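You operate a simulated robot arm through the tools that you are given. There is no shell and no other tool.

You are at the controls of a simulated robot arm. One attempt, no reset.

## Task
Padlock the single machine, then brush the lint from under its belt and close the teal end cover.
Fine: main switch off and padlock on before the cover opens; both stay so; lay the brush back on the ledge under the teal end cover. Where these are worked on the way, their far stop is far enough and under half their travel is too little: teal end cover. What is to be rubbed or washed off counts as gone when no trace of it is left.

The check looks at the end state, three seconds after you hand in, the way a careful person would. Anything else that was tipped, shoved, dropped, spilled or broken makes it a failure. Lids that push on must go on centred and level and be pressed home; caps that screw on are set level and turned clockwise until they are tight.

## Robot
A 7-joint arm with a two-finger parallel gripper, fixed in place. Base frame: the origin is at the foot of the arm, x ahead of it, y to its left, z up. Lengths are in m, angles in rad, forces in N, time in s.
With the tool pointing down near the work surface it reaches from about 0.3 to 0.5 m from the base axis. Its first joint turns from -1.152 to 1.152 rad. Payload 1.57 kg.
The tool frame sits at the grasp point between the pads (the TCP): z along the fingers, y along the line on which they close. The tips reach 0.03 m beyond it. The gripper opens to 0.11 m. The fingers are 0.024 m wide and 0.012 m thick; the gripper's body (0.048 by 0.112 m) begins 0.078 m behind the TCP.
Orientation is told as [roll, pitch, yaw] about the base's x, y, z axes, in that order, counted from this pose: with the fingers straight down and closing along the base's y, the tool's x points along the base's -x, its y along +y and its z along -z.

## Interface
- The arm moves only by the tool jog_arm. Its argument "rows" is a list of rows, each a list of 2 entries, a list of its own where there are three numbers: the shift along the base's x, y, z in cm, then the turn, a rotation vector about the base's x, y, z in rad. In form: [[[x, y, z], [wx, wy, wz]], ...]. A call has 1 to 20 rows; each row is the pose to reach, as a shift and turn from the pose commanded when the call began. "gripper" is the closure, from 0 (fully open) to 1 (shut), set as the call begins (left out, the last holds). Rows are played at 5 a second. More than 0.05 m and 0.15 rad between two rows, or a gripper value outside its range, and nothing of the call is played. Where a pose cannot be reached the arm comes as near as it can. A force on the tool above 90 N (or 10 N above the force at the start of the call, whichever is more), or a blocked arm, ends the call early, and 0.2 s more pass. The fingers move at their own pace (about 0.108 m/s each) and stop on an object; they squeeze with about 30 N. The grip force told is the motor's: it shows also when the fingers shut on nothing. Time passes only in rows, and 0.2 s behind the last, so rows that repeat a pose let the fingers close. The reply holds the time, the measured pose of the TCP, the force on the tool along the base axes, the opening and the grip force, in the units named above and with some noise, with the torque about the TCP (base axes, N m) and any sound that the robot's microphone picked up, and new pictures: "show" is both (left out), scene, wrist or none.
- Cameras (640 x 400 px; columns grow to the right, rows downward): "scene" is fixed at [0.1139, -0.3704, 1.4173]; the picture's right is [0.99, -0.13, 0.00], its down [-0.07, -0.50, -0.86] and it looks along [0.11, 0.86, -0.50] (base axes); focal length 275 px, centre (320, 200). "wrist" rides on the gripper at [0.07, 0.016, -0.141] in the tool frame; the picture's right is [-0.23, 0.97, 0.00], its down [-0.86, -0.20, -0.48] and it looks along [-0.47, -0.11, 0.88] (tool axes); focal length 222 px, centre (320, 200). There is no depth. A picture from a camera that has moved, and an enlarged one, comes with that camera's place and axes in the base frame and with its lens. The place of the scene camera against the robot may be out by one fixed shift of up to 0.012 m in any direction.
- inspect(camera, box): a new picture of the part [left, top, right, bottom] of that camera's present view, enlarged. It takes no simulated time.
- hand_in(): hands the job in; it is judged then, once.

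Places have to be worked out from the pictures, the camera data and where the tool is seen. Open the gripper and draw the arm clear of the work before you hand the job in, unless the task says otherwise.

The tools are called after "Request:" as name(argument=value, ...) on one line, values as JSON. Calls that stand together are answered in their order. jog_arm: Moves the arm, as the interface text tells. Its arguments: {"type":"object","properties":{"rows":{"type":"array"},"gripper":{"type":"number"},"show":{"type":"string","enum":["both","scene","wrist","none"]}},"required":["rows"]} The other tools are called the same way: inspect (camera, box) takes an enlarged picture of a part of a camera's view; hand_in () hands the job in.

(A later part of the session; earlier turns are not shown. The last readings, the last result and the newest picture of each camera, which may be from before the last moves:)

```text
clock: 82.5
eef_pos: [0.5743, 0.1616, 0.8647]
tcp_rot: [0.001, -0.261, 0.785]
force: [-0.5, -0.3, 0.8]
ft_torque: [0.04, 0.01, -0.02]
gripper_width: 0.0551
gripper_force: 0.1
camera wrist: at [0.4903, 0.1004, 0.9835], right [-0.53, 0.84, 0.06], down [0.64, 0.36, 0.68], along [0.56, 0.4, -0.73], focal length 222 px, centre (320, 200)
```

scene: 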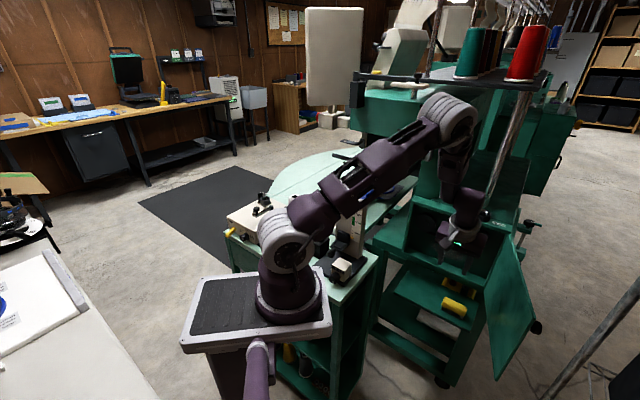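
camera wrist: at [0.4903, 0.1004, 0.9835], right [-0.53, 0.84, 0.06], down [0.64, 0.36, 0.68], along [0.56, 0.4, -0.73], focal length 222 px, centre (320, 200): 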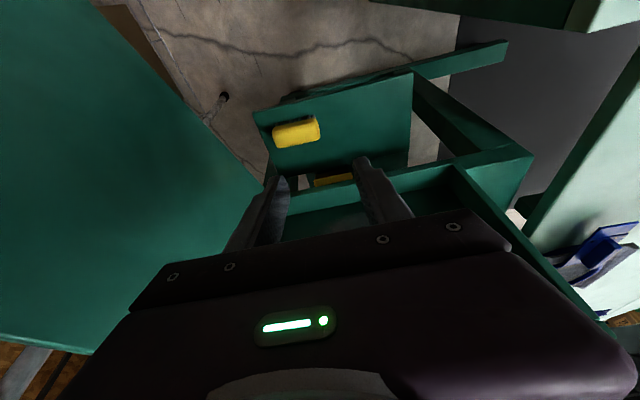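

The brush is unharmed on the ledge. I roll the tool +90° so the fingers close across the brush's width, while moving to hover above it.

Request:
jog_arm(rows=[[[0.3, 0, 0], [0.0261, 0.0261, -0.138]], [[0.8, 0, 0], [0.0521, 0.0521, -0.2759]], [[1.3, 0, -0.5], [0.0782, 0.0782, -0.4139]], [[1.8, 0, -1], [0.1042, 0.1042, -0.5518]], [[2.3, -0.1, -1.6], [0.1303, 0.1303, -0.6898]], [[2.8, -0.1, -2.3], [0.1564, 0.1564, -0.8278]], [[3.3, -0.1, -3], [0.1824, 0.1824, -0.9657]], [[3.8, -0.1, -3.8], [0.2085, 0.2085, -1.1037]], [[4.3, -0.1, -4.6], [0.2345, 0.2345, -1.2416]], [[4.8, -0.1, -5.5], [0.2606, 0.2606, -1.3796]], [[5.1, -0.14, -6.5], [0.2867, 0.2867, -1.5176]], [[5.1, -0.14, -6.5], [0.2867, 0.2867, -1.5176]]])

Request:
inspect(camera="wrist", box=[220, 60, 420, 220])

```text
clock: 85.1
eef_pos: [0.6252, 0.1612, 0.7999]
tcp_rot: [0.262, 0.001, -0.787]
force: [0.2, 0.0, -0.1]
ft_torque: [0.01, 0.0, 0.0]
gripper_width: 0.055
gripper_force: 0.1
camera wrist: at [0.5613, 0.1953, 0.9412], right [0.83, 0.5, 0.25], down [0.38, -0.83, 0.41], along [0.42, -0.24, -0.88], focal length 222 px, centre (320, 200)
```

scene: 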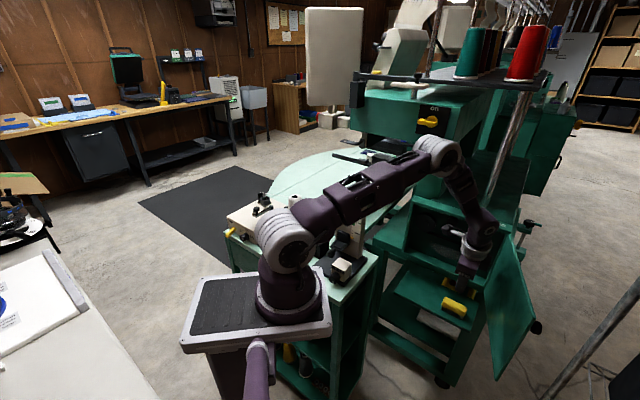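
wrist: 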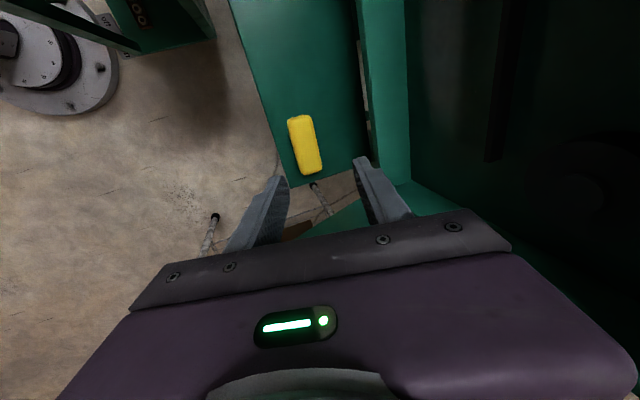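

```text
2.50 times, centred on (320, 140) of wrist
camera zoom: at [0.5613, 0.1953, 0.9412], right [0.83, 0.5, 0.25], down [0.38, -0.83, 0.41], along [0.42, -0.24, -0.88], focal length 555 px, centre (320, 350)
```

zoom: 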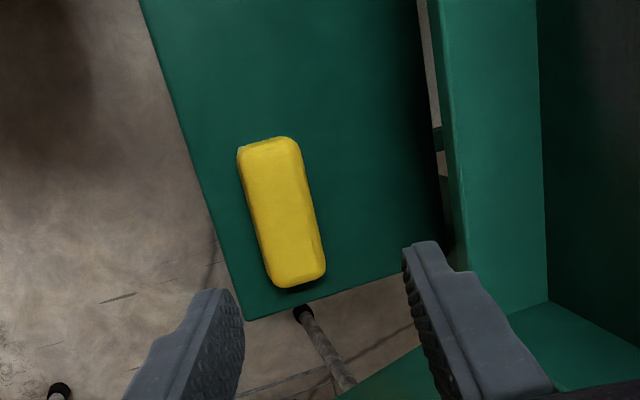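

The brush now lies at m≈0.574, u≈−0.329, still parallel to the ledge, 27 mm wide. I lower the fingers on both long sides of it.

Request:
jog_arm(rows=[[[0.5, 0.5, -3.5], [0, 0, 0]], [[1.1, 1.0, -7], [0, 0, 0]], [[1.1, 1.03, -10], [0, 0, 0]], [[1.1, 1.03, -10], [0, 0, 0]]], show="wrist")

Request:
inspect(camera="wrist", box=[220, 80, 420, 230])

```text
clock: 86.1
eef_pos: [0.6382, 0.1707, 0.7021]
tcp_rot: [0.262, -0.002, -0.789]
force: [-0.7, 0.1, 0.7]
ft_torque: [-0.01, -0.01, 0.03]
gripper_width: 0.0548
gripper_force: 0.0
camera wrist: at [0.574, 0.2053, 0.8419], right [0.83, 0.5, 0.25], down [0.38, -0.83, 0.41], along [0.42, -0.24, -0.88], focal length 222 px, centre (320, 200)
```

wrist: 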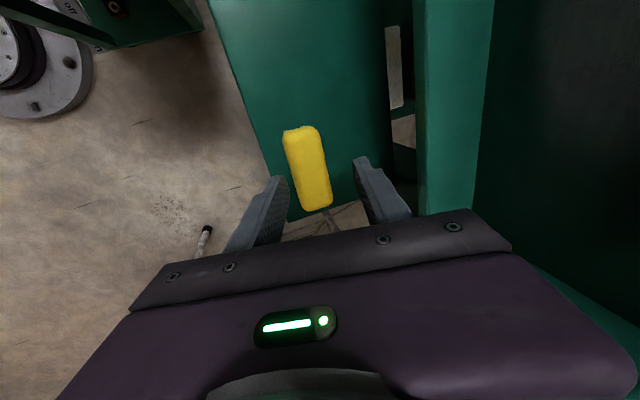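

```text
2.67 times, centred on (320, 155) of wrist
camera zoom: at [0.574, 0.2053, 0.8419], right [0.83, 0.5, 0.25], down [0.38, -0.83, 0.41], along [0.42, -0.24, -0.88], focal length 592 px, centre (320, 320)
```

zoom: 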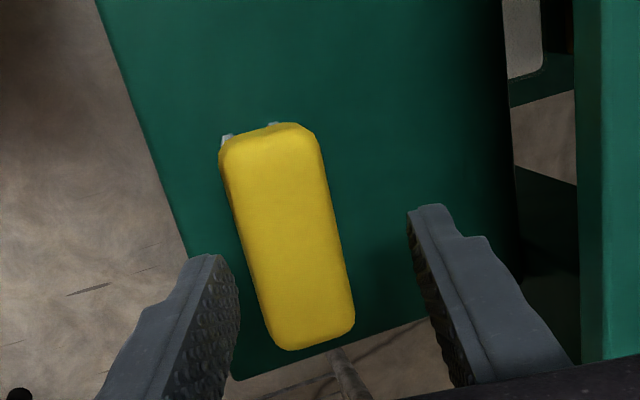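

The brush is centred between the fingers. I lower the last 4 cm.

Request:
jog_arm(rows=[[[0, 0, -1.4], [0, 0, 0]], [[0, 0, -2.8], [0, 0, 0]], [[0, 0, -3.8], [0, 0, 0]], [[0, 0, -3.8], [0, 0, 0]]], show="wrist")

Request:
inspect(camera="wrist", box=[220, 80, 420, 230])

```text
clock: 87.1
eef_pos: [0.6377, 0.1698, 0.6611]
tcp_rot: [0.262, 0.0, -0.786]
force: [0.3, -0.7, -0.2]
ft_torque: [0.04, 0.01, 0.01]
gripper_width: 0.0551
gripper_force: 0.1
camera wrist: at [0.5739, 0.2048, 0.8035], right [0.83, 0.5, 0.25], down [0.38, -0.83, 0.41], along [0.42, -0.24, -0.88], focal length 222 px, centre (320, 200)
```

wrist: 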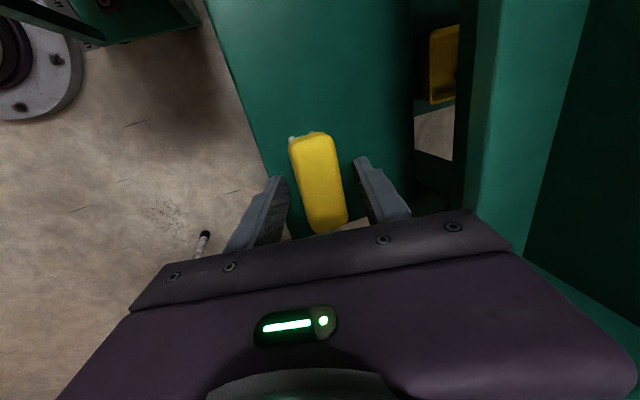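

```text
2.67 times, centred on (320, 155) of wrist
camera zoom: at [0.5739, 0.2048, 0.8035], right [0.83, 0.5, 0.25], down [0.38, -0.83, 0.41], along [0.42, -0.24, -0.88], focal length 592 px, centre (320, 320)
```

zoom: 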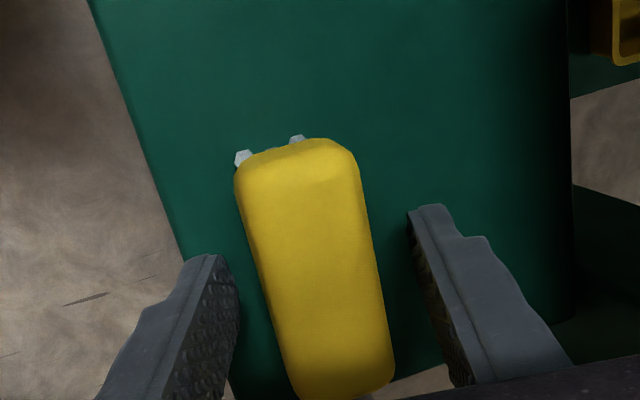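

The fingers are alongside the brush. I close on its long sides.

Request:
jog_arm(rows=[[[0, 0, 0], [0, 0, 0]], [[0, 0, 0], [0, 0, 0]], [[0, 0, 0], [0, 0, 0]]], gripper=1, show="wrist")

Request:
inspect(camera="wrist", box=[220, 80, 420, 230])

```text
clock: 87.9
eef_pos: [0.6378, 0.1689, 0.6631]
tcp_rot: [0.261, 0.002, -0.785]
force: [1.2, -0.5, 2.1]
ft_torque: [0.01, -0.01, -0.02]
gripper_width: 0.0312
gripper_force: 30.2
camera wrist: at [0.574, 0.2049, 0.8037], right [0.83, 0.5, 0.25], down [0.38, -0.83, 0.41], along [0.42, -0.24, -0.88], focal length 222 px, centre (320, 200)
```

wrist: 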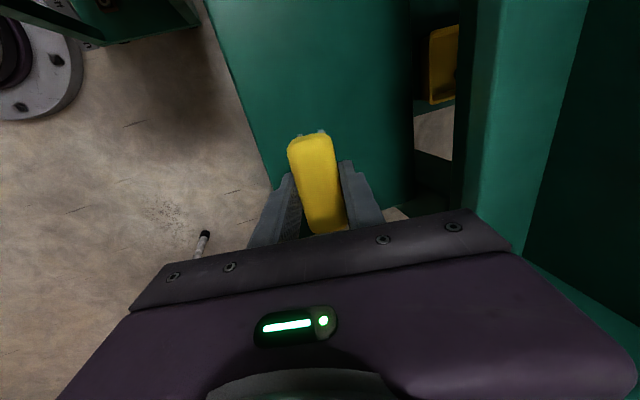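

```text
2.67 times, centred on (320, 155) of wrist
camera zoom: at [0.574, 0.2049, 0.8037], right [0.83, 0.5, 0.25], down [0.38, -0.83, 0.41], along [0.42, -0.24, -0.88], focal length 592 px, centre (320, 320)
```

zoom: 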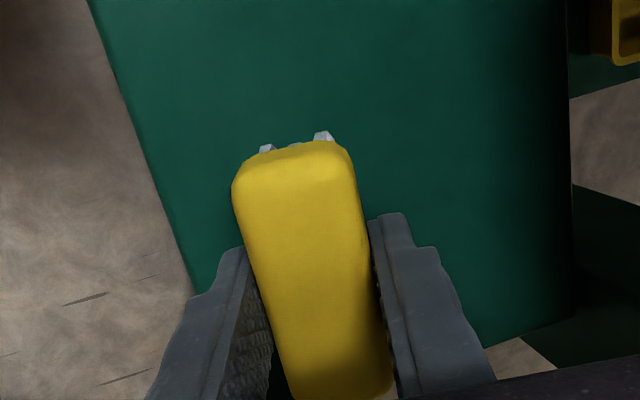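

Good hold at 31 mm. I lift gently and check that it comes along.

Request:
jog_arm(rows=[[[0, 0, 1], [0, 0, 0]], [[0, 0, 2.5], [0, 0, 0]], [[-0.4, -0.4, 4.5], [0, 0, 0]], [[-0.4, -0.4, 4.5], [0, 0, 0]]])

Request:
inspect(camera="wrist", box=[220, 80, 420, 230])

Request:
inspect(camera="scene", box=[430, 240, 510, 320])

```text
clock: 88.9
eef_pos: [0.6309, 0.1657, 0.7079]
tcp_rot: [0.261, -0.001, -0.786]
force: [-0.5, 0.5, -0.3]
ft_torque: [0.01, -0.03, 0.02]
gripper_width: 0.0314
gripper_force: 30.1
camera wrist: at [0.5681, 0.2007, 0.8484], right [0.83, 0.5, 0.25], down [0.38, -0.83, 0.41], along [0.42, -0.24, -0.88], focal length 222 px, centre (320, 200)
```

scene: 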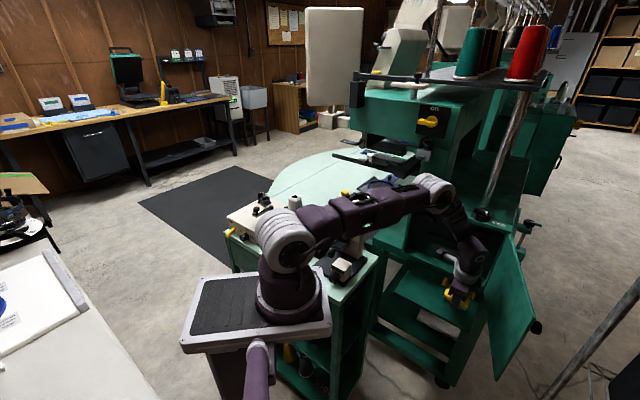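
wrist: 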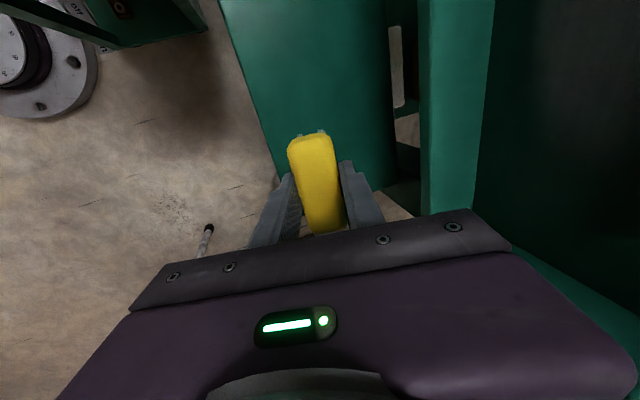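

```text
2.67 times, centred on (320, 155) of wrist
camera zoom: at [0.5681, 0.2007, 0.8484], right [0.83, 0.5, 0.25], down [0.38, -0.83, 0.41], along [0.42, -0.24, -0.88], focal length 592 px, centre (320, 320)
```

zoom: 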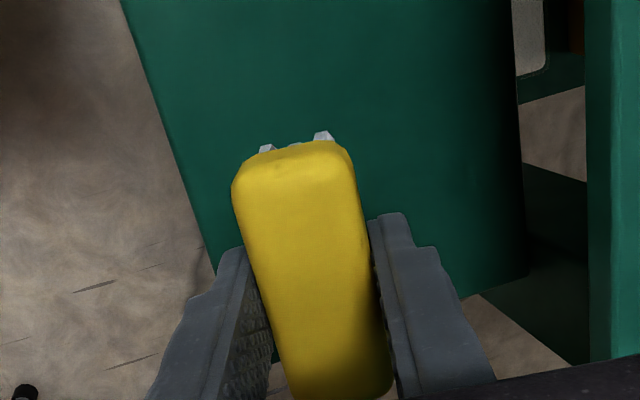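

```text
5.00 times, centred on (470, 280) of scene
camera zoom: at [0.1139, -0.3704, 1.4173], right [0.99, -0.13, 0.0], down [-0.07, -0.5, -0.86], along [0.11, 0.86, -0.5], focal length 1373 px, centre (-430, -200)
```

zoom: 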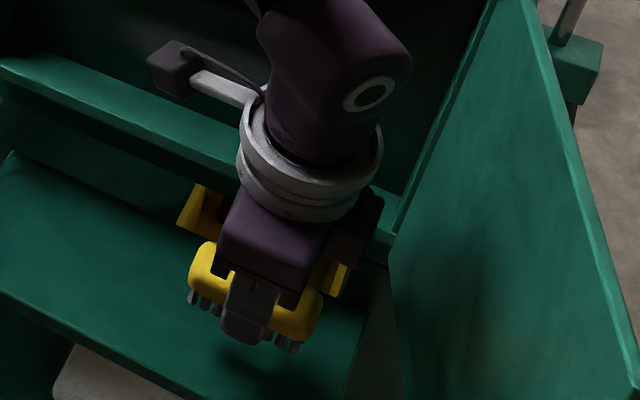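

The brush is securely in hand. I bring it out, up and tilt the tool so the bristles face the compartment wall in front of the lint.

Request:
jog_arm(rows=[[[-1.58, -0.3, 2.7], [0.035, -0.035, 0]], [[-3.13, -0.45, 5.7], [0.134, -0.134, 0]], [[-4.41, -0.3, 8.2], [0.233, -0.233, 0]], [[-5.47, 0.05, 10.2], [0.332, -0.332, 0]], [[-6.17, 0.76, 11.2], [0.431, -0.431, 0]], [[-6.53, 1.82, 11.2], [0.53, -0.53, 0]], [[-6.88, 2.88, 10.7], [0.629, -0.629, 0]], [[-6.53, 3.94, 9.7], [0.707, -0.707, 0]], [[-6.03, 4.86, 8.7], [0.74, -0.74, 0]], [[-6.03, 4.86, 8.7], [0.74, -0.74, 0]]])

Request:
inspect(camera="wrist", box=[180, 40, 460, 230])

Request:
inspect(camera="scene", box=[400, 200, 520, 290])

```text
clock: 91.1
eef_pos: [0.573, 0.2168, 0.7934]
tcp_rot: [1.309, 0.0, -0.787]
force: [0.8, -0.7, -0.6]
ft_torque: [0.0, 0.0, 0.03]
gripper_width: 0.0312
gripper_force: 29.8
camera wrist: at [0.4307, 0.1721, 0.845], right [0.34, 0.02, 0.94], down [0.24, -0.97, -0.07], along [0.91, 0.25, -0.33], focal length 222 px, centre (320, 200)
```

scene: 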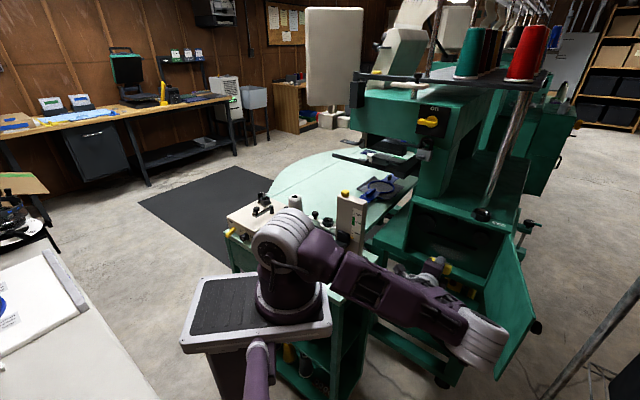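
wrist: 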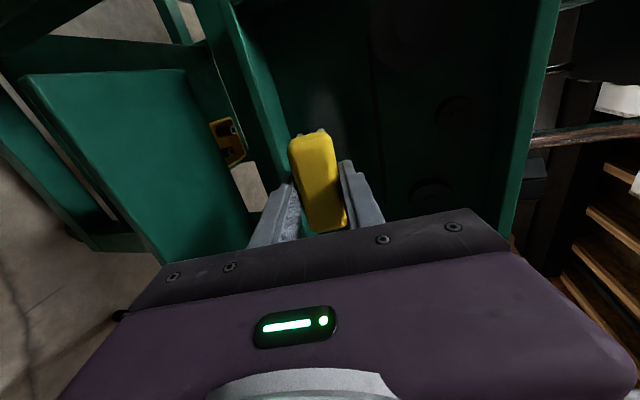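

```text
2.11 times, centred on (320, 135) of wrist
camera zoom: at [0.4307, 0.1721, 0.845], right [0.34, 0.02, 0.94], down [0.24, -0.97, -0.07], along [0.91, 0.25, -0.33], focal length 468 px, centre (320, 337)
```

zoom: 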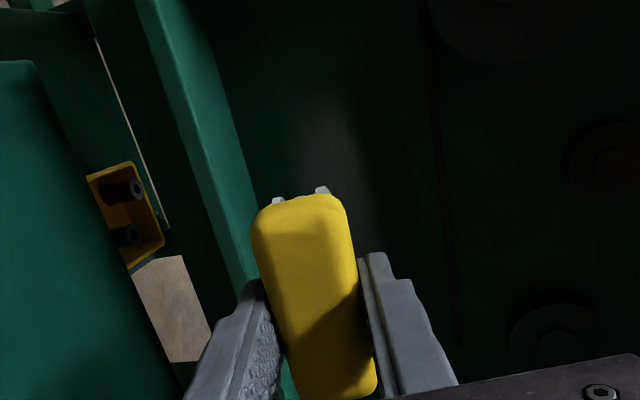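

```text
4.44 times, centred on (460, 245) of scene
camera zoom: at [0.1139, -0.3704, 1.4173], right [0.99, -0.13, 0.0], down [-0.07, -0.5, -0.86], along [0.11, 0.86, -0.5], focal length 1220 px, centre (-302, 0)
```

zoom: 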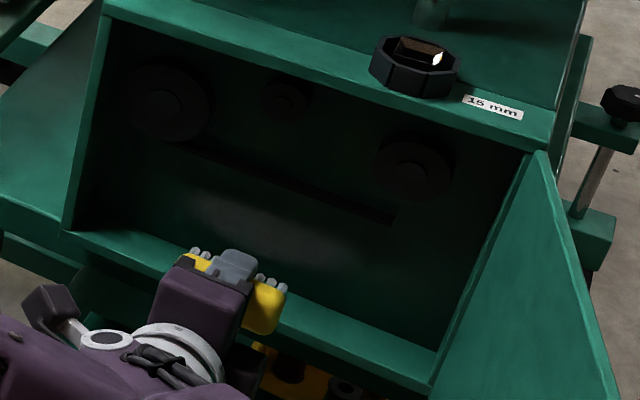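

The scene view shows the brush with its bristles pointing at the lint patch below the belt; the arm is clear of the door. I move in toward the right end of the patch, stopping just short of the wall.

Request:
jog_arm(rows=[[[0.9, -0.9, -0.3], [0, 0, 0]], [[1.8, -1.8, -0.7], [0, 0, 0]], [[3.4, -1.1, -0.7], [0, 0, 0]], [[5.2, 0.4, -0.7], [0, 0, 0]], [[6.9, 1.55, -0.7], [0, 0, 0]], [[6.9, 1.55, -0.7], [0, 0, 0]]])

Request:
inspect(camera="scene", box=[400, 200, 520, 290])

Request:
inspect(camera="wrist", box=[180, 40, 460, 230])

```text
clock: 92.5
eef_pos: [0.6418, 0.2322, 0.7868]
tcp_rot: [1.307, -0.001, -0.786]
force: [-0.5, 0.1, 0.0]
ft_torque: [0.0, 0.04, 0.0]
gripper_width: 0.0309
gripper_force: 30.4
camera wrist: at [0.4991, 0.188, 0.84], right [0.34, 0.02, 0.94], down [0.24, -0.97, -0.07], along [0.91, 0.25, -0.33], focal length 222 px, centre (320, 200)
```

scene: 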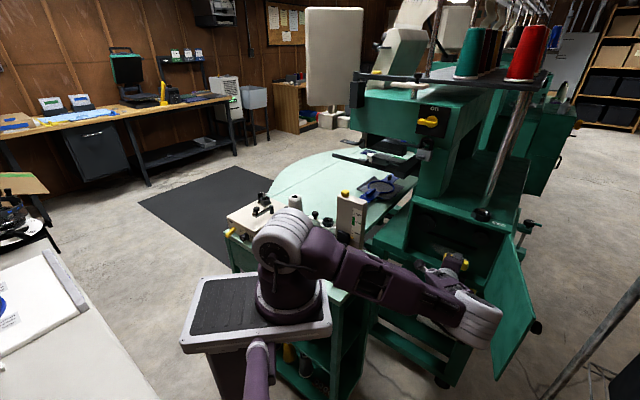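
wrist: 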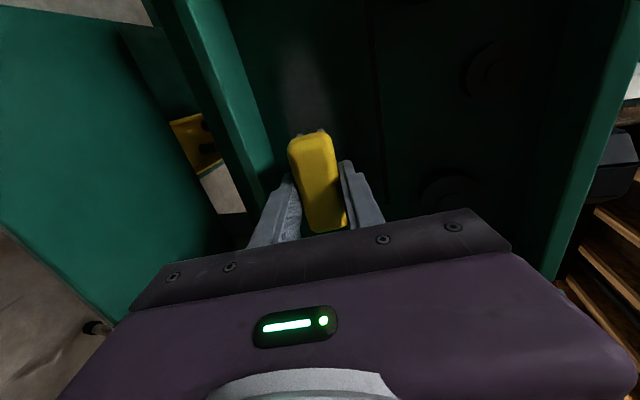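

```text
4.44 times, centred on (460, 245) of scene
camera zoom: at [0.1139, -0.3704, 1.4173], right [0.99, -0.13, 0.0], down [-0.07, -0.5, -0.86], along [0.11, 0.86, -0.5], focal length 1220 px, centre (-302, 0)
```

zoom: 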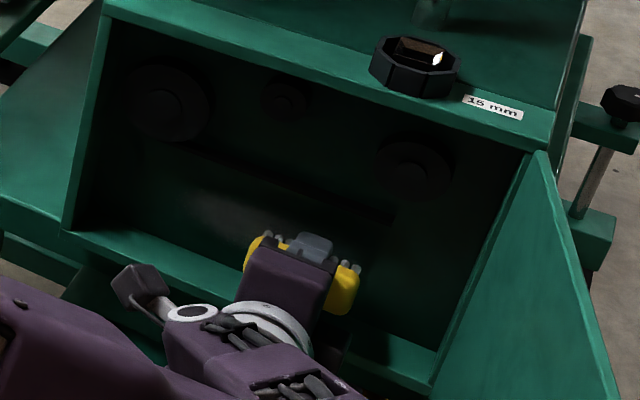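

```text
2.11 times, centred on (320, 135) of wrist
camera zoom: at [0.4991, 0.188, 0.84], right [0.34, 0.02, 0.94], down [0.24, -0.97, -0.07], along [0.91, 0.25, -0.33], focal length 468 px, centre (320, 337)
```

zoom: 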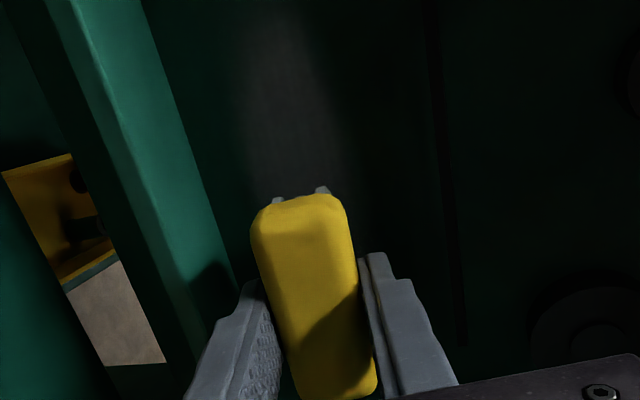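

The brush is about a centimetre from the wall at the right end of the patch. I press on in small steps until I feel the wall.

Request:
jog_arm(rows=[[[0.35, 0.35, 0], [0, 0, 0]], [[0.7, 0.7, 0], [0, 0, 0]], [[0.9, 0.9, 0], [0, 0, 0]], [[0.9, 0.9, 0], [0, 0, 0]]], show="none")

```text
clock: 93.5
eef_pos: [0.6508, 0.2406, 0.7848]
tcp_rot: [1.307, -0.001, -0.787]
force: [0.3, 0.0, 0.1]
ft_torque: [0.01, 0.04, 0.0]
gripper_width: 0.0312
gripper_force: 30.0
```

Request:
jog_arm(rows=[[[0.25, 0.25, 0], [0, 0, 0]], [[0.45, 0.45, 0], [0, 0, 0]], [[0.45, 0.45, 0], [0, 0, 0]]], show="none")

```text
clock: 94.3
eef_pos: [0.6547, 0.2422, 0.7831]
tcp_rot: [1.3, 0.003, -0.788]
force: [-38.7, -39.8, -8.4]
ft_torque: [-0.01, 0.02, -0.04]
gripper_width: 0.032
gripper_force: 30.2
```

Contact: the bristles press on the wall at m_TCP≈0.633. I ease 1 mm off and stroke left across the patch and back.

Request:
jog_arm(rows=[[[-0.1, -0.1, 0], [0, 0, 0]], [[-0.81, 0.61, 0], [0, 0, 0]], [[-1.51, 1.31, 0], [0, 0, 0]], [[-2.22, 2.02, 0], [0, 0, 0]], [[-2.93, 2.73, 0], [0, 0, 0]], [[-3.64, 3.44, 0], [0, 0, 0]], [[-4.34, 4.14, 0], [0, 0, 0]], [[-5.05, 4.85, 0], [0, 0, 0]], [[-5.76, 5.56, 0], [0, 0, 0]], [[-5.05, 4.85, 0], [0, 0, 0]], [[-4.34, 4.14, 0], [0, 0, 0]], [[-3.64, 3.44, 0], [0, 0, 0]], [[-2.93, 2.73, 0], [0, 0, 0]], [[-2.22, 2.02, 0], [0, 0, 0]], [[-1.51, 1.31, 0], [0, 0, 0]], [[-0.81, 0.61, 0], [0, 0, 0]], [[-0.1, -0.1, 0], [0, 0, 0]]])

Request:
inspect(camera="scene", box=[400, 200, 520, 290])

Request:
inspect(camera="wrist", box=[180, 40, 460, 230])

```text
clock: 97.9
eef_pos: [0.6521, 0.2443, 0.7847]
tcp_rot: [1.305, 0.004, -0.781]
force: [-47.6, -21.8, -3.5]
ft_torque: [0.0, -0.07, 0.02]
gripper_width: 0.0318
gripper_force: 30.0
camera wrist: at [0.5107, 0.1998, 0.8383], right [0.34, 0.02, 0.94], down [0.24, -0.97, -0.07], along [0.91, 0.25, -0.34], focal length 222 px, centre (320, 200)
```

scene: 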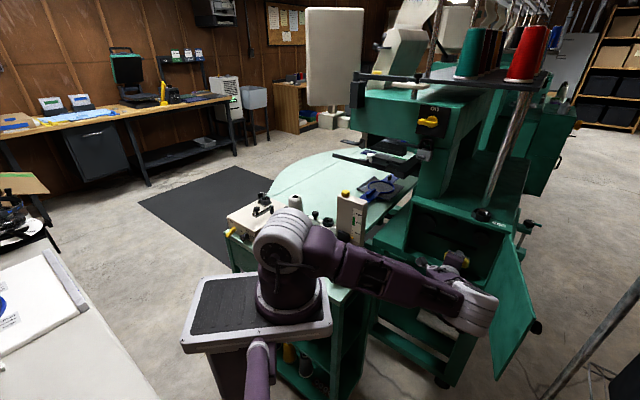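
wrist: 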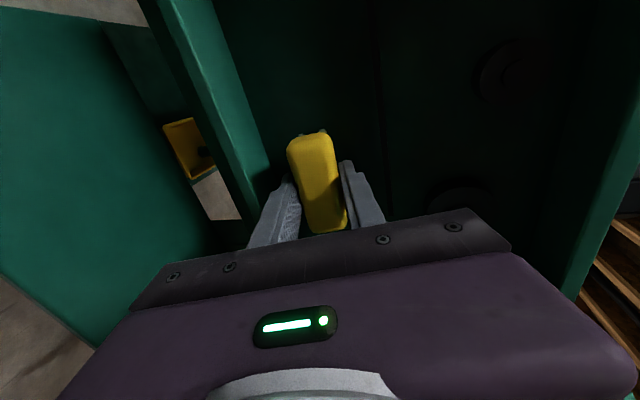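

```text
4.44 times, centred on (460, 245) of scene
camera zoom: at [0.1129, -0.3709, 1.4173], right [0.99, -0.13, 0.0], down [-0.06, -0.5, -0.86], along [0.11, 0.86, -0.5], focal length 1220 px, centre (-302, 0)
```

zoom: 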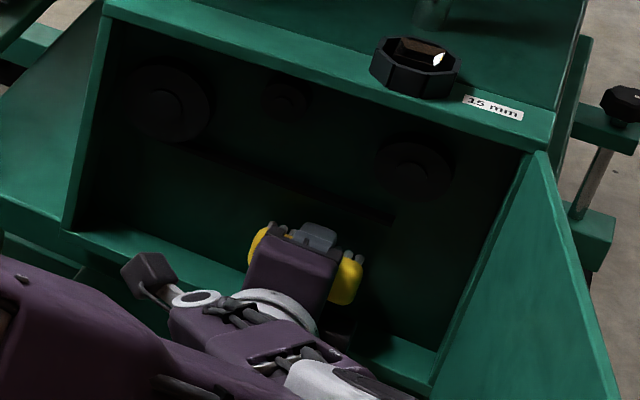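

```text
2.11 times, centred on (320, 135) of wrist
camera zoom: at [0.5107, 0.1998, 0.8383], right [0.34, 0.02, 0.94], down [0.24, -0.97, -0.07], along [0.91, 0.25, -0.34], focal length 468 px, centre (320, 337)
```

zoom: 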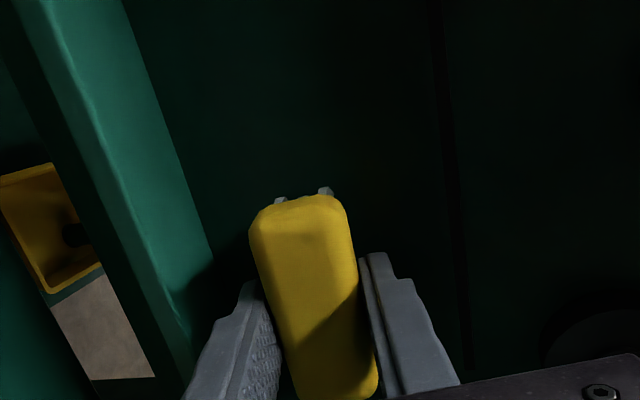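

No lint is visible any more on the uncovered wall. To be thorough I rub again along a lower and a higher lane, reaching past both ends of the patch.

Request:
jog_arm(rows=[[[-0.3, -0.3, 0], [0, 0, 0]], [[0.55, -1.15, -1.2], [0, 0, 0]], [[0.85, -0.85, -1.2], [0, 0, 0]], [[0, 0, -1.2], [0, 0, 0]], [[-0.85, 0.85, -1.2], [0, 0, 0]], [[-1.7, 1.7, -1.2], [0, 0, 0]], [[-2.55, 2.55, -1.2], [0, 0, 0]], [[-3.4, 3.4, -1.2], [0, 0, 0]], [[-4.25, 4.25, -1.2], [0, 0, 0]], [[-5.1, 5.1, -1.2], [0, 0, 0]], [[-6.0, 6.0, -1.2], [0, 0, 0]], [[-6.3, 5.7, 0], [0, 0, 0]], [[-6.3, 5.7, 1.3], [0, 0, 0]], [[-6.0, 6.0, 1.3], [0, 0, 0]], [[-5.1, 5.1, 1.3], [0, 0, 0]], [[-4.25, 4.25, 1.3], [0, 0, 0]], [[-3.4, 3.4, 1.3], [0, 0, 0]], [[-2.55, 2.55, 1.3], [0, 0, 0]], [[-1.7, 1.7, 1.3], [0, 0, 0]], [[-0.85, 0.85, 1.3], [0, 0, 0]]])

Request:
inspect(camera="scene", box=[400, 200, 520, 290])

```text
clock: 102.1
eef_pos: [0.6464, 0.2504, 0.8026]
tcp_rot: [1.308, 0.002, -0.785]
force: [-38.0, -17.9, -2.6]
ft_torque: [-0.03, -0.1, 0.62]
gripper_width: 0.0317
gripper_force: 30.8
camera wrist: at [0.5041, 0.2065, 0.8553], right [0.34, 0.02, 0.94], down [0.24, -0.97, -0.07], along [0.91, 0.25, -0.33], focal length 222 px, centre (320, 200)
```

scene: 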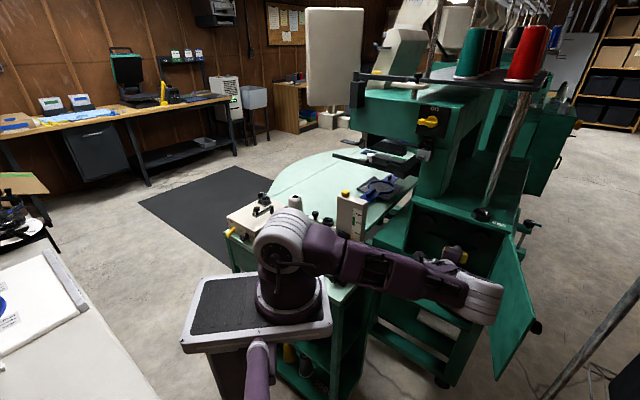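
wrist: 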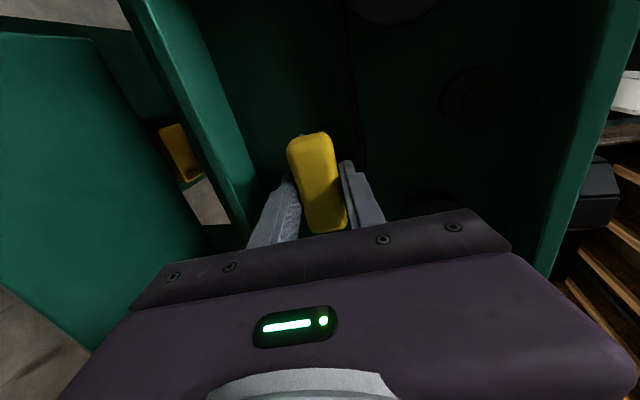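

```text
4.44 times, centred on (460, 245) of scene
camera zoom: at [0.1131, -0.3708, 1.4173], right [0.99, -0.13, 0.0], down [-0.06, -0.5, -0.86], along [0.11, 0.86, -0.5], focal length 1220 px, centre (-302, 0)
```

zoom: 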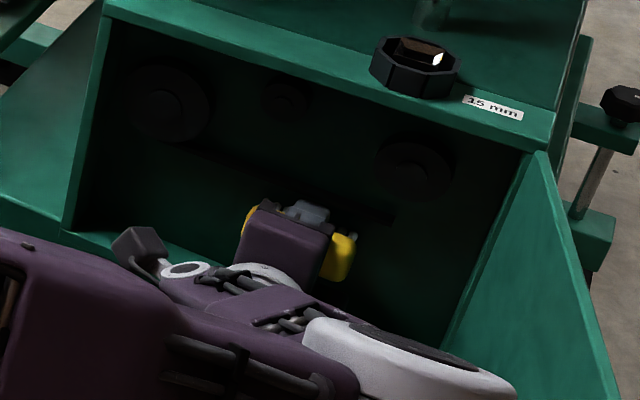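

I finish the upper lane at the right end and then draw the brush off the wall to inspect the place.

Request:
jog_arm(rows=[[[0.7, -0.7, 0], [0, 0, 0]], [[1.4, -1.4, 0], [0, 0, 0]], [[0.9, -1.9, -0.3], [0, 0, 0]], [[-0.6, -3.4, -0.5], [0, 0, 0]], [[-2.6, -5.0, -0.5], [0, 0, 0]], [[-4.6, -6.2, -0.5], [0, 0, 0]], [[-4.6, -6.2, -0.5], [0, 0, 0]]])

Request:
inspect(camera="scene", box=[400, 200, 520, 290])

Request:
inspect(camera="wrist", box=[180, 0, 460, 190])

```text
clock: 103.7
eef_pos: [0.5982, 0.1904, 0.7956]
tcp_rot: [1.309, 0.001, -0.787]
force: [0.5, 0.6, 0.2]
ft_torque: [0.0, -0.01, -0.02]
gripper_width: 0.0313
gripper_force: 29.9
camera wrist: at [0.4566, 0.1462, 0.8479], right [0.34, 0.02, 0.94], down [0.24, -0.97, -0.07], along [0.91, 0.25, -0.33], focal length 222 px, centre (320, 200)
```

scene: 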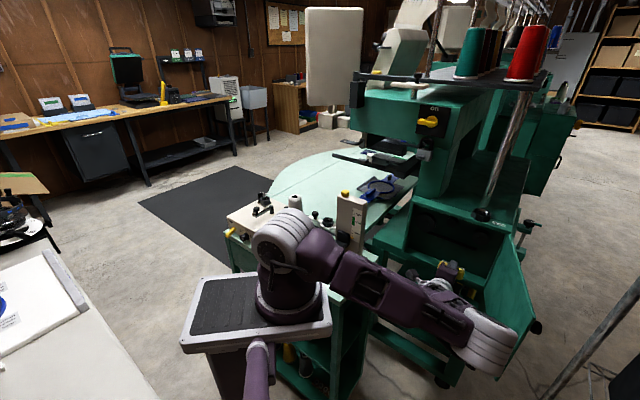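
wrist: 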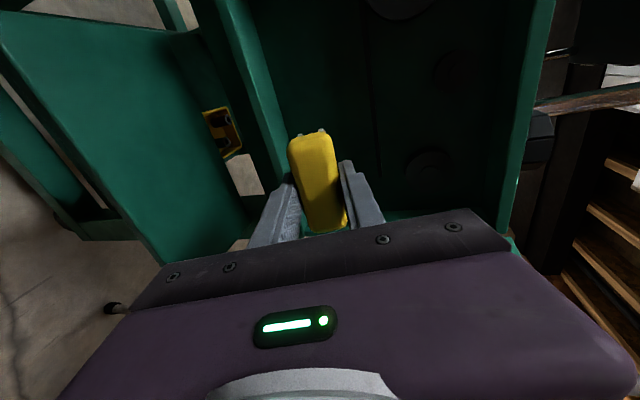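

```text
4.44 times, centred on (460, 245) of scene
camera zoom: at [0.1139, -0.3704, 1.4173], right [0.99, -0.13, 0.0], down [-0.07, -0.5, -0.86], along [0.11, 0.86, -0.5], focal length 1220 px, centre (-302, 0)
```

zoom: 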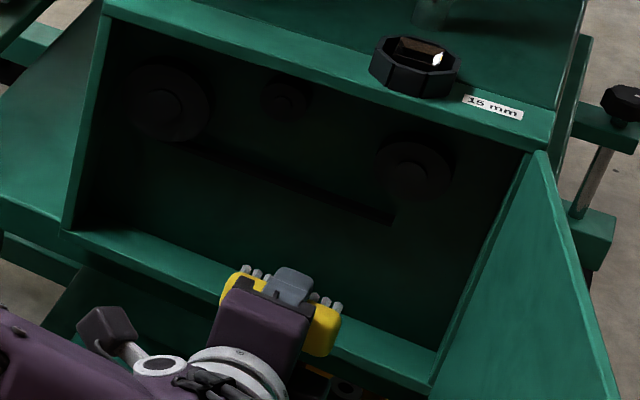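

```text
2.11 times, centred on (320, 95) of wrist
camera zoom: at [0.4566, 0.1462, 0.8479], right [0.34, 0.02, 0.94], down [0.24, -0.97, -0.07], along [0.91, 0.25, -0.33], focal length 468 px, centre (320, 421)
```

zoom: 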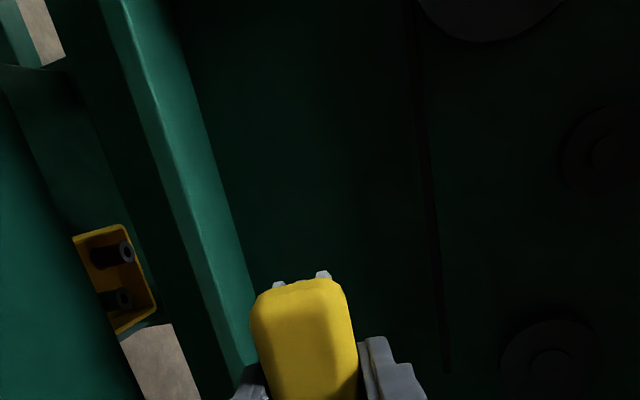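

The back wall looks clean. I zoom in further on the spot for any leftover trace.

Request:
inspect(camera="scene", box=[430, 225, 490, 270])

Request:
inspect(camera="scene", box=[470, 235, 510, 270])

Request:
inspect(camera="wrist", box=[260, 0, 380, 130])

```text
8.89 times, centred on (460, 248) of scene
camera zoom: at [0.1139, -0.3704, 1.4173], right [0.99, -0.13, 0.0], down [-0.07, -0.5, -0.86], along [0.11, 0.86, -0.5], focal length 2441 px, centre (-924, -222)
```

zoom: 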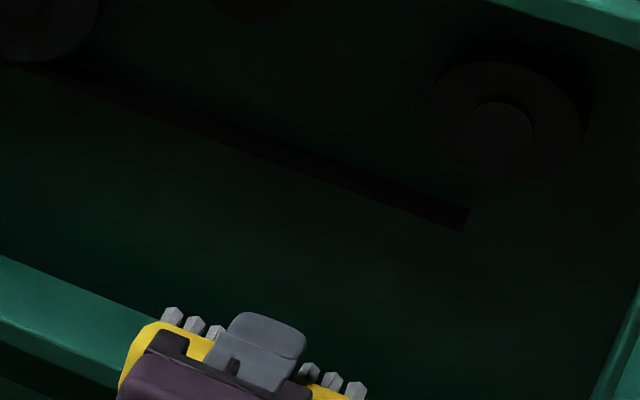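

```text
11.43 times, centred on (490, 252) of scene
camera zoom: at [0.1139, -0.3704, 1.4173], right [0.99, -0.13, 0.0], down [-0.07, -0.5, -0.86], along [0.11, 0.86, -0.5], focal length 3138 px, centre (-1623, -400)
```

zoom: 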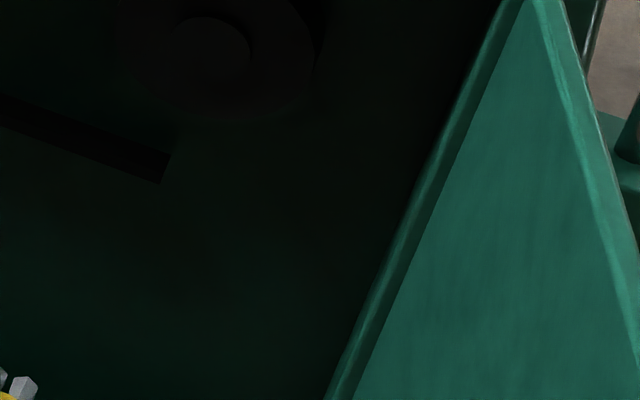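

```text
3.08 times, centred on (320, 65) of wrist
camera zoom: at [0.4566, 0.1462, 0.8479], right [0.34, 0.02, 0.94], down [0.24, -0.97, -0.07], along [0.91, 0.25, -0.33], focal length 684 px, centre (320, 615)
```

zoom: 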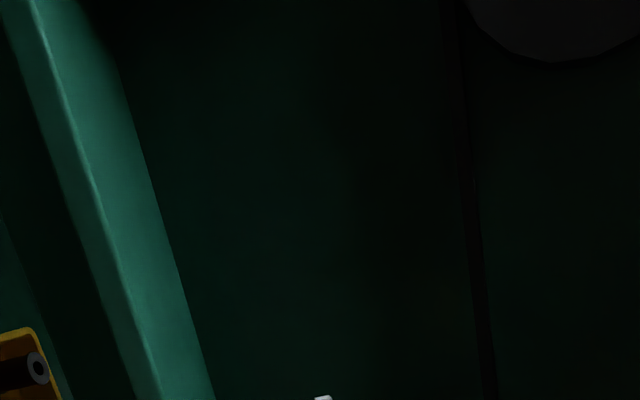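

I see no trace, but since the corner is dark I make one more overlapping pass at intermediate heights to be sure.

Request:
jog_arm(rows=[[[3.32, 0.92, -0.26], [0, 0, 0]], [[5.44, 3.04, -0.26], [0, 0, 0]], [[6.68, 4.28, -0.26], [0, 0, 0]], [[5.86, 5.1, -0.26], [0, 0, 0]], [[5.03, 5.93, -0.26], [0, 0, 0]], [[4.2, 6.76, -0.26], [0, 0, 0]], [[3.38, 7.58, -0.26], [0, 0, 0]], [[2.56, 8.4, -0.26], [0, 0, 0]], [[1.73, 9.23, -0.26], [0, 0, 0]], [[0.9, 10.06, -0.26], [0, 0, 0]], [[0.08, 10.88, -0.26], [0, 0, 0]], [[-0.5, 11.4, -0.26], [0, 0, 0]], [[-0.8, 11.1, -1.0], [0, 0, 0]], [[-0.8, 11.1, -1.66], [0, 0, 0]], [[-0.5, 11.4, -1.66], [0, 0, 0]], [[0.08, 10.88, -1.66], [0, 0, 0]], [[0.9, 10.06, -1.66], [0, 0, 0]], [[1.73, 9.23, -1.66], [0, 0, 0]], [[2.56, 8.4, -1.66], [0, 0, 0]], [[3.38, 7.58, -1.66], [0, 0, 0]]], show="none")

Request:
jog_arm(rows=[[[0.82, -0.82, 0], [0, 0, 0]], [[1.65, -1.65, 0], [0, 0, 0]], [[2.48, -2.48, 0], [0, 0, 0]], [[3.3, -3.3, 0], [0, 0, 0]], [[3.0, -3.6, -0.5], [0, 0, 0]], [[3.0, -3.6, -1.1], [0, 0, 0]], [[3.3, -3.3, -1.1], [0, 0, 0]], [[2.48, -2.48, -1.1], [0, 0, 0]], [[1.65, -1.65, -1.1], [0, 0, 0]], [[0.82, -0.82, -1.1], [0, 0, 0]], [[0, 0, -1.1], [0, 0, 0]], [[-0.82, 0.82, -1.1], [0, 0, 0]], [[-1.65, 1.65, -1.1], [0, 0, 0]], [[-2.48, 2.48, -1.1], [0, 0, 0]], [[-3.3, 3.3, -1.1], [0, 0, 0]], [[-4.0, 2.6, -0.6], [0, 0, 0]], [[-5.5, 1.1, 0.5], [0, 0, 0]], [[-7.0, -1.5, 1.0], [0, 0, 0]], [[-6.0, -5.0, 1.0], [0, 0, 0]], [[-6.0, -5.0, 1.0], [0, 0, 0]]])

Request:
inspect(camera="scene", box=[400, 200, 520, 290])

```text
clock: 107.9
eef_pos: [0.6325, 0.2669, 0.7782]
tcp_rot: [1.306, 0.0, -0.787]
force: [-36.0, -15.7, -0.2]
ft_torque: [0.09, -0.35, 0.45]
gripper_width: 0.0332
gripper_force: 29.6
```

```text
clock: 112.1
eef_pos: [0.5726, 0.2137, 0.7902]
tcp_rot: [1.306, 0.001, -0.787]
force: [-0.2, -0.6, -0.9]
ft_torque: [-0.04, 0.0, 0.01]
gripper_width: 0.0315
gripper_force: 29.6
camera wrist: at [0.4301, 0.1699, 0.8431], right [0.34, 0.02, 0.94], down [0.24, -0.97, -0.07], along [0.91, 0.25, -0.33], focal length 222 px, centre (320, 200)
```

scene: 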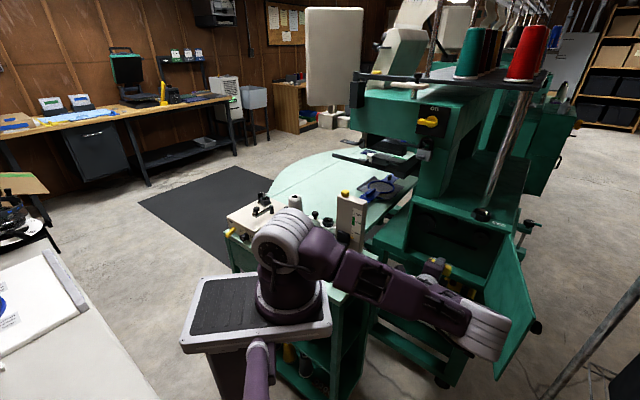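
wrist: 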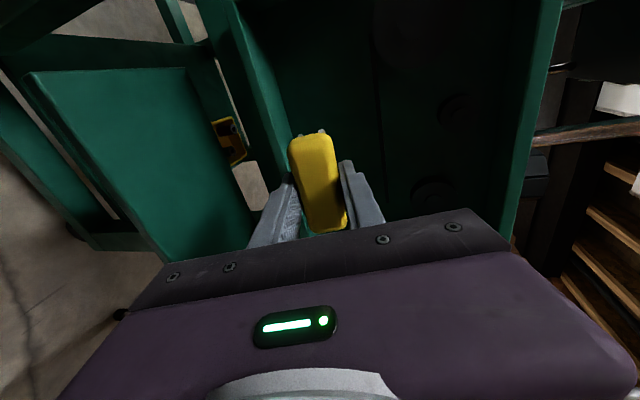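

```text
4.44 times, centred on (460, 245) of scene
camera zoom: at [0.1139, -0.3704, 1.4173], right [0.99, -0.13, 0.0], down [-0.07, -0.5, -0.86], along [0.11, 0.86, -0.5], focal length 1220 px, centre (-302, 0)
```

zoom: 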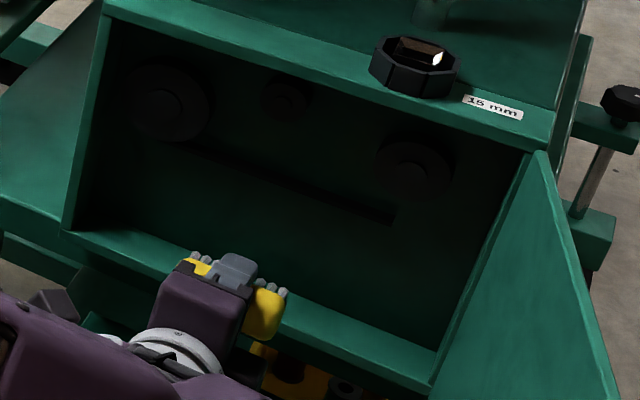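

The wall is clean in the same view that showed the lint before. Now I take the brush back along the way it came, tilting it upright above its place on the ledge.

Request:
jog_arm(rows=[[[-0.69, -0.86, 1.5], [-0.033, 0.033, 0]], [[-1.05, -1.92, 2.5], [-0.111, 0.111, 0]], [[-0.69, -2.98, 3.0], [-0.21, 0.21, 0]], [[-0.34, -4.04, 3.0], [-0.309, 0.309, 0]], [[0.37, -4.75, 2.0], [-0.408, 0.408, 0]], [[1.43, -5.11, 0], [-0.507, 0.507, 0]], [[2.7, -5.25, -2.5], [-0.606, 0.606, 0]], [[4.26, -5.11, -5.5], [-0.705, 0.705, 0]], [[5.83, -4.8, -8.0], [-0.74, 0.74, 0]], [[5.83, -4.8, -8.0], [-0.74, 0.74, 0]]])

Request:
inspect(camera="scene", box=[420, 220, 540, 320])

Request:
inspect(camera="wrist", box=[220, 60, 420, 230])

```text
clock: 114.3
eef_pos: [0.6328, 0.1673, 0.7099]
tcp_rot: [0.26, 0.001, -0.785]
force: [-0.2, 0.2, -0.1]
ft_torque: [0.0, -0.02, 0.0]
gripper_width: 0.0314
gripper_force: 30.1
camera wrist: at [0.569, 0.2017, 0.85], right [0.83, 0.5, 0.25], down [0.38, -0.83, 0.41], along [0.42, -0.24, -0.88], focal length 222 px, centre (320, 200)
```

scene: 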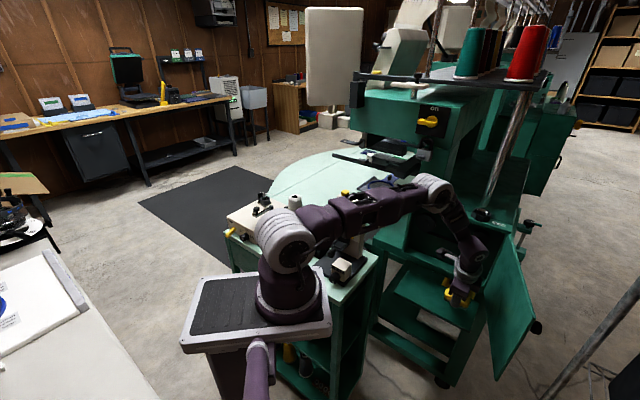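
wrist: 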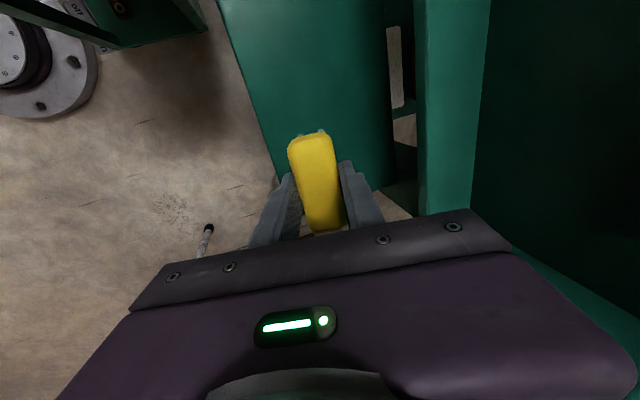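

```text
4.00 times, centred on (480, 270) of scene
camera zoom: at [0.1139, -0.3704, 1.4173], right [0.99, -0.13, 0.0], down [-0.07, -0.5, -0.86], along [0.11, 0.86, -0.5], focal length 1098 px, centre (-320, -80)
```

zoom: 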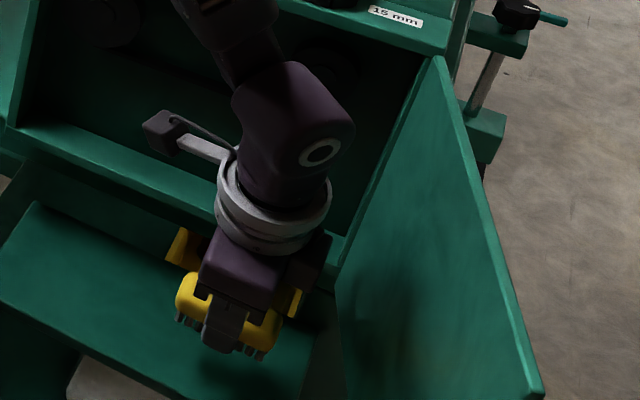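

```text
2.35 times, centred on (320, 145) of wrist
camera zoom: at [0.569, 0.2017, 0.85], right [0.83, 0.5, 0.25], down [0.38, -0.83, 0.41], along [0.42, -0.24, -0.88], focal length 523 px, centre (320, 329)
```

zoom: 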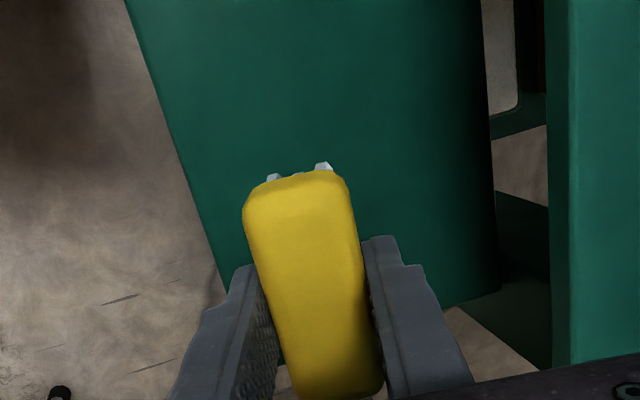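

I lower the brush onto the ledge, a little further in from the edge, feeling for contact.

Request:
jog_arm(rows=[[[0.4, 0.33, -1.5], [0, 0, 0]], [[0.8, 0.66, -3.0], [0, 0, 0]], [[0.8, 0.66, -4.0], [0, 0, 0]], [[0.8, 0.66, -4.5], [0, 0, 0]], [[0.8, 0.66, -4.5], [0, 0, 0]]], show="wrist")

```text
clock: 115.5
eef_pos: [0.6407, 0.1733, 0.6648]
tcp_rot: [0.263, -0.001, -0.786]
force: [-2.8, 0.6, 8.0]
ft_torque: [-0.06, 0.08, 0.01]
gripper_width: 0.0309
gripper_force: 29.6
camera wrist: at [0.5769, 0.2085, 0.8051], right [0.83, 0.5, 0.25], down [0.38, -0.83, 0.41], along [0.42, -0.24, -0.88], focal length 222 px, centre (320, 200)
```

wrist: 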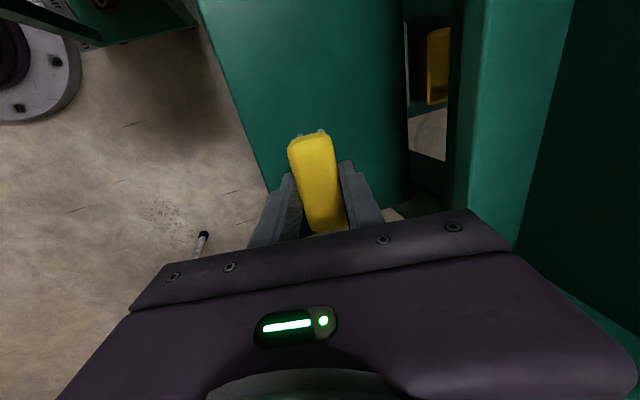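

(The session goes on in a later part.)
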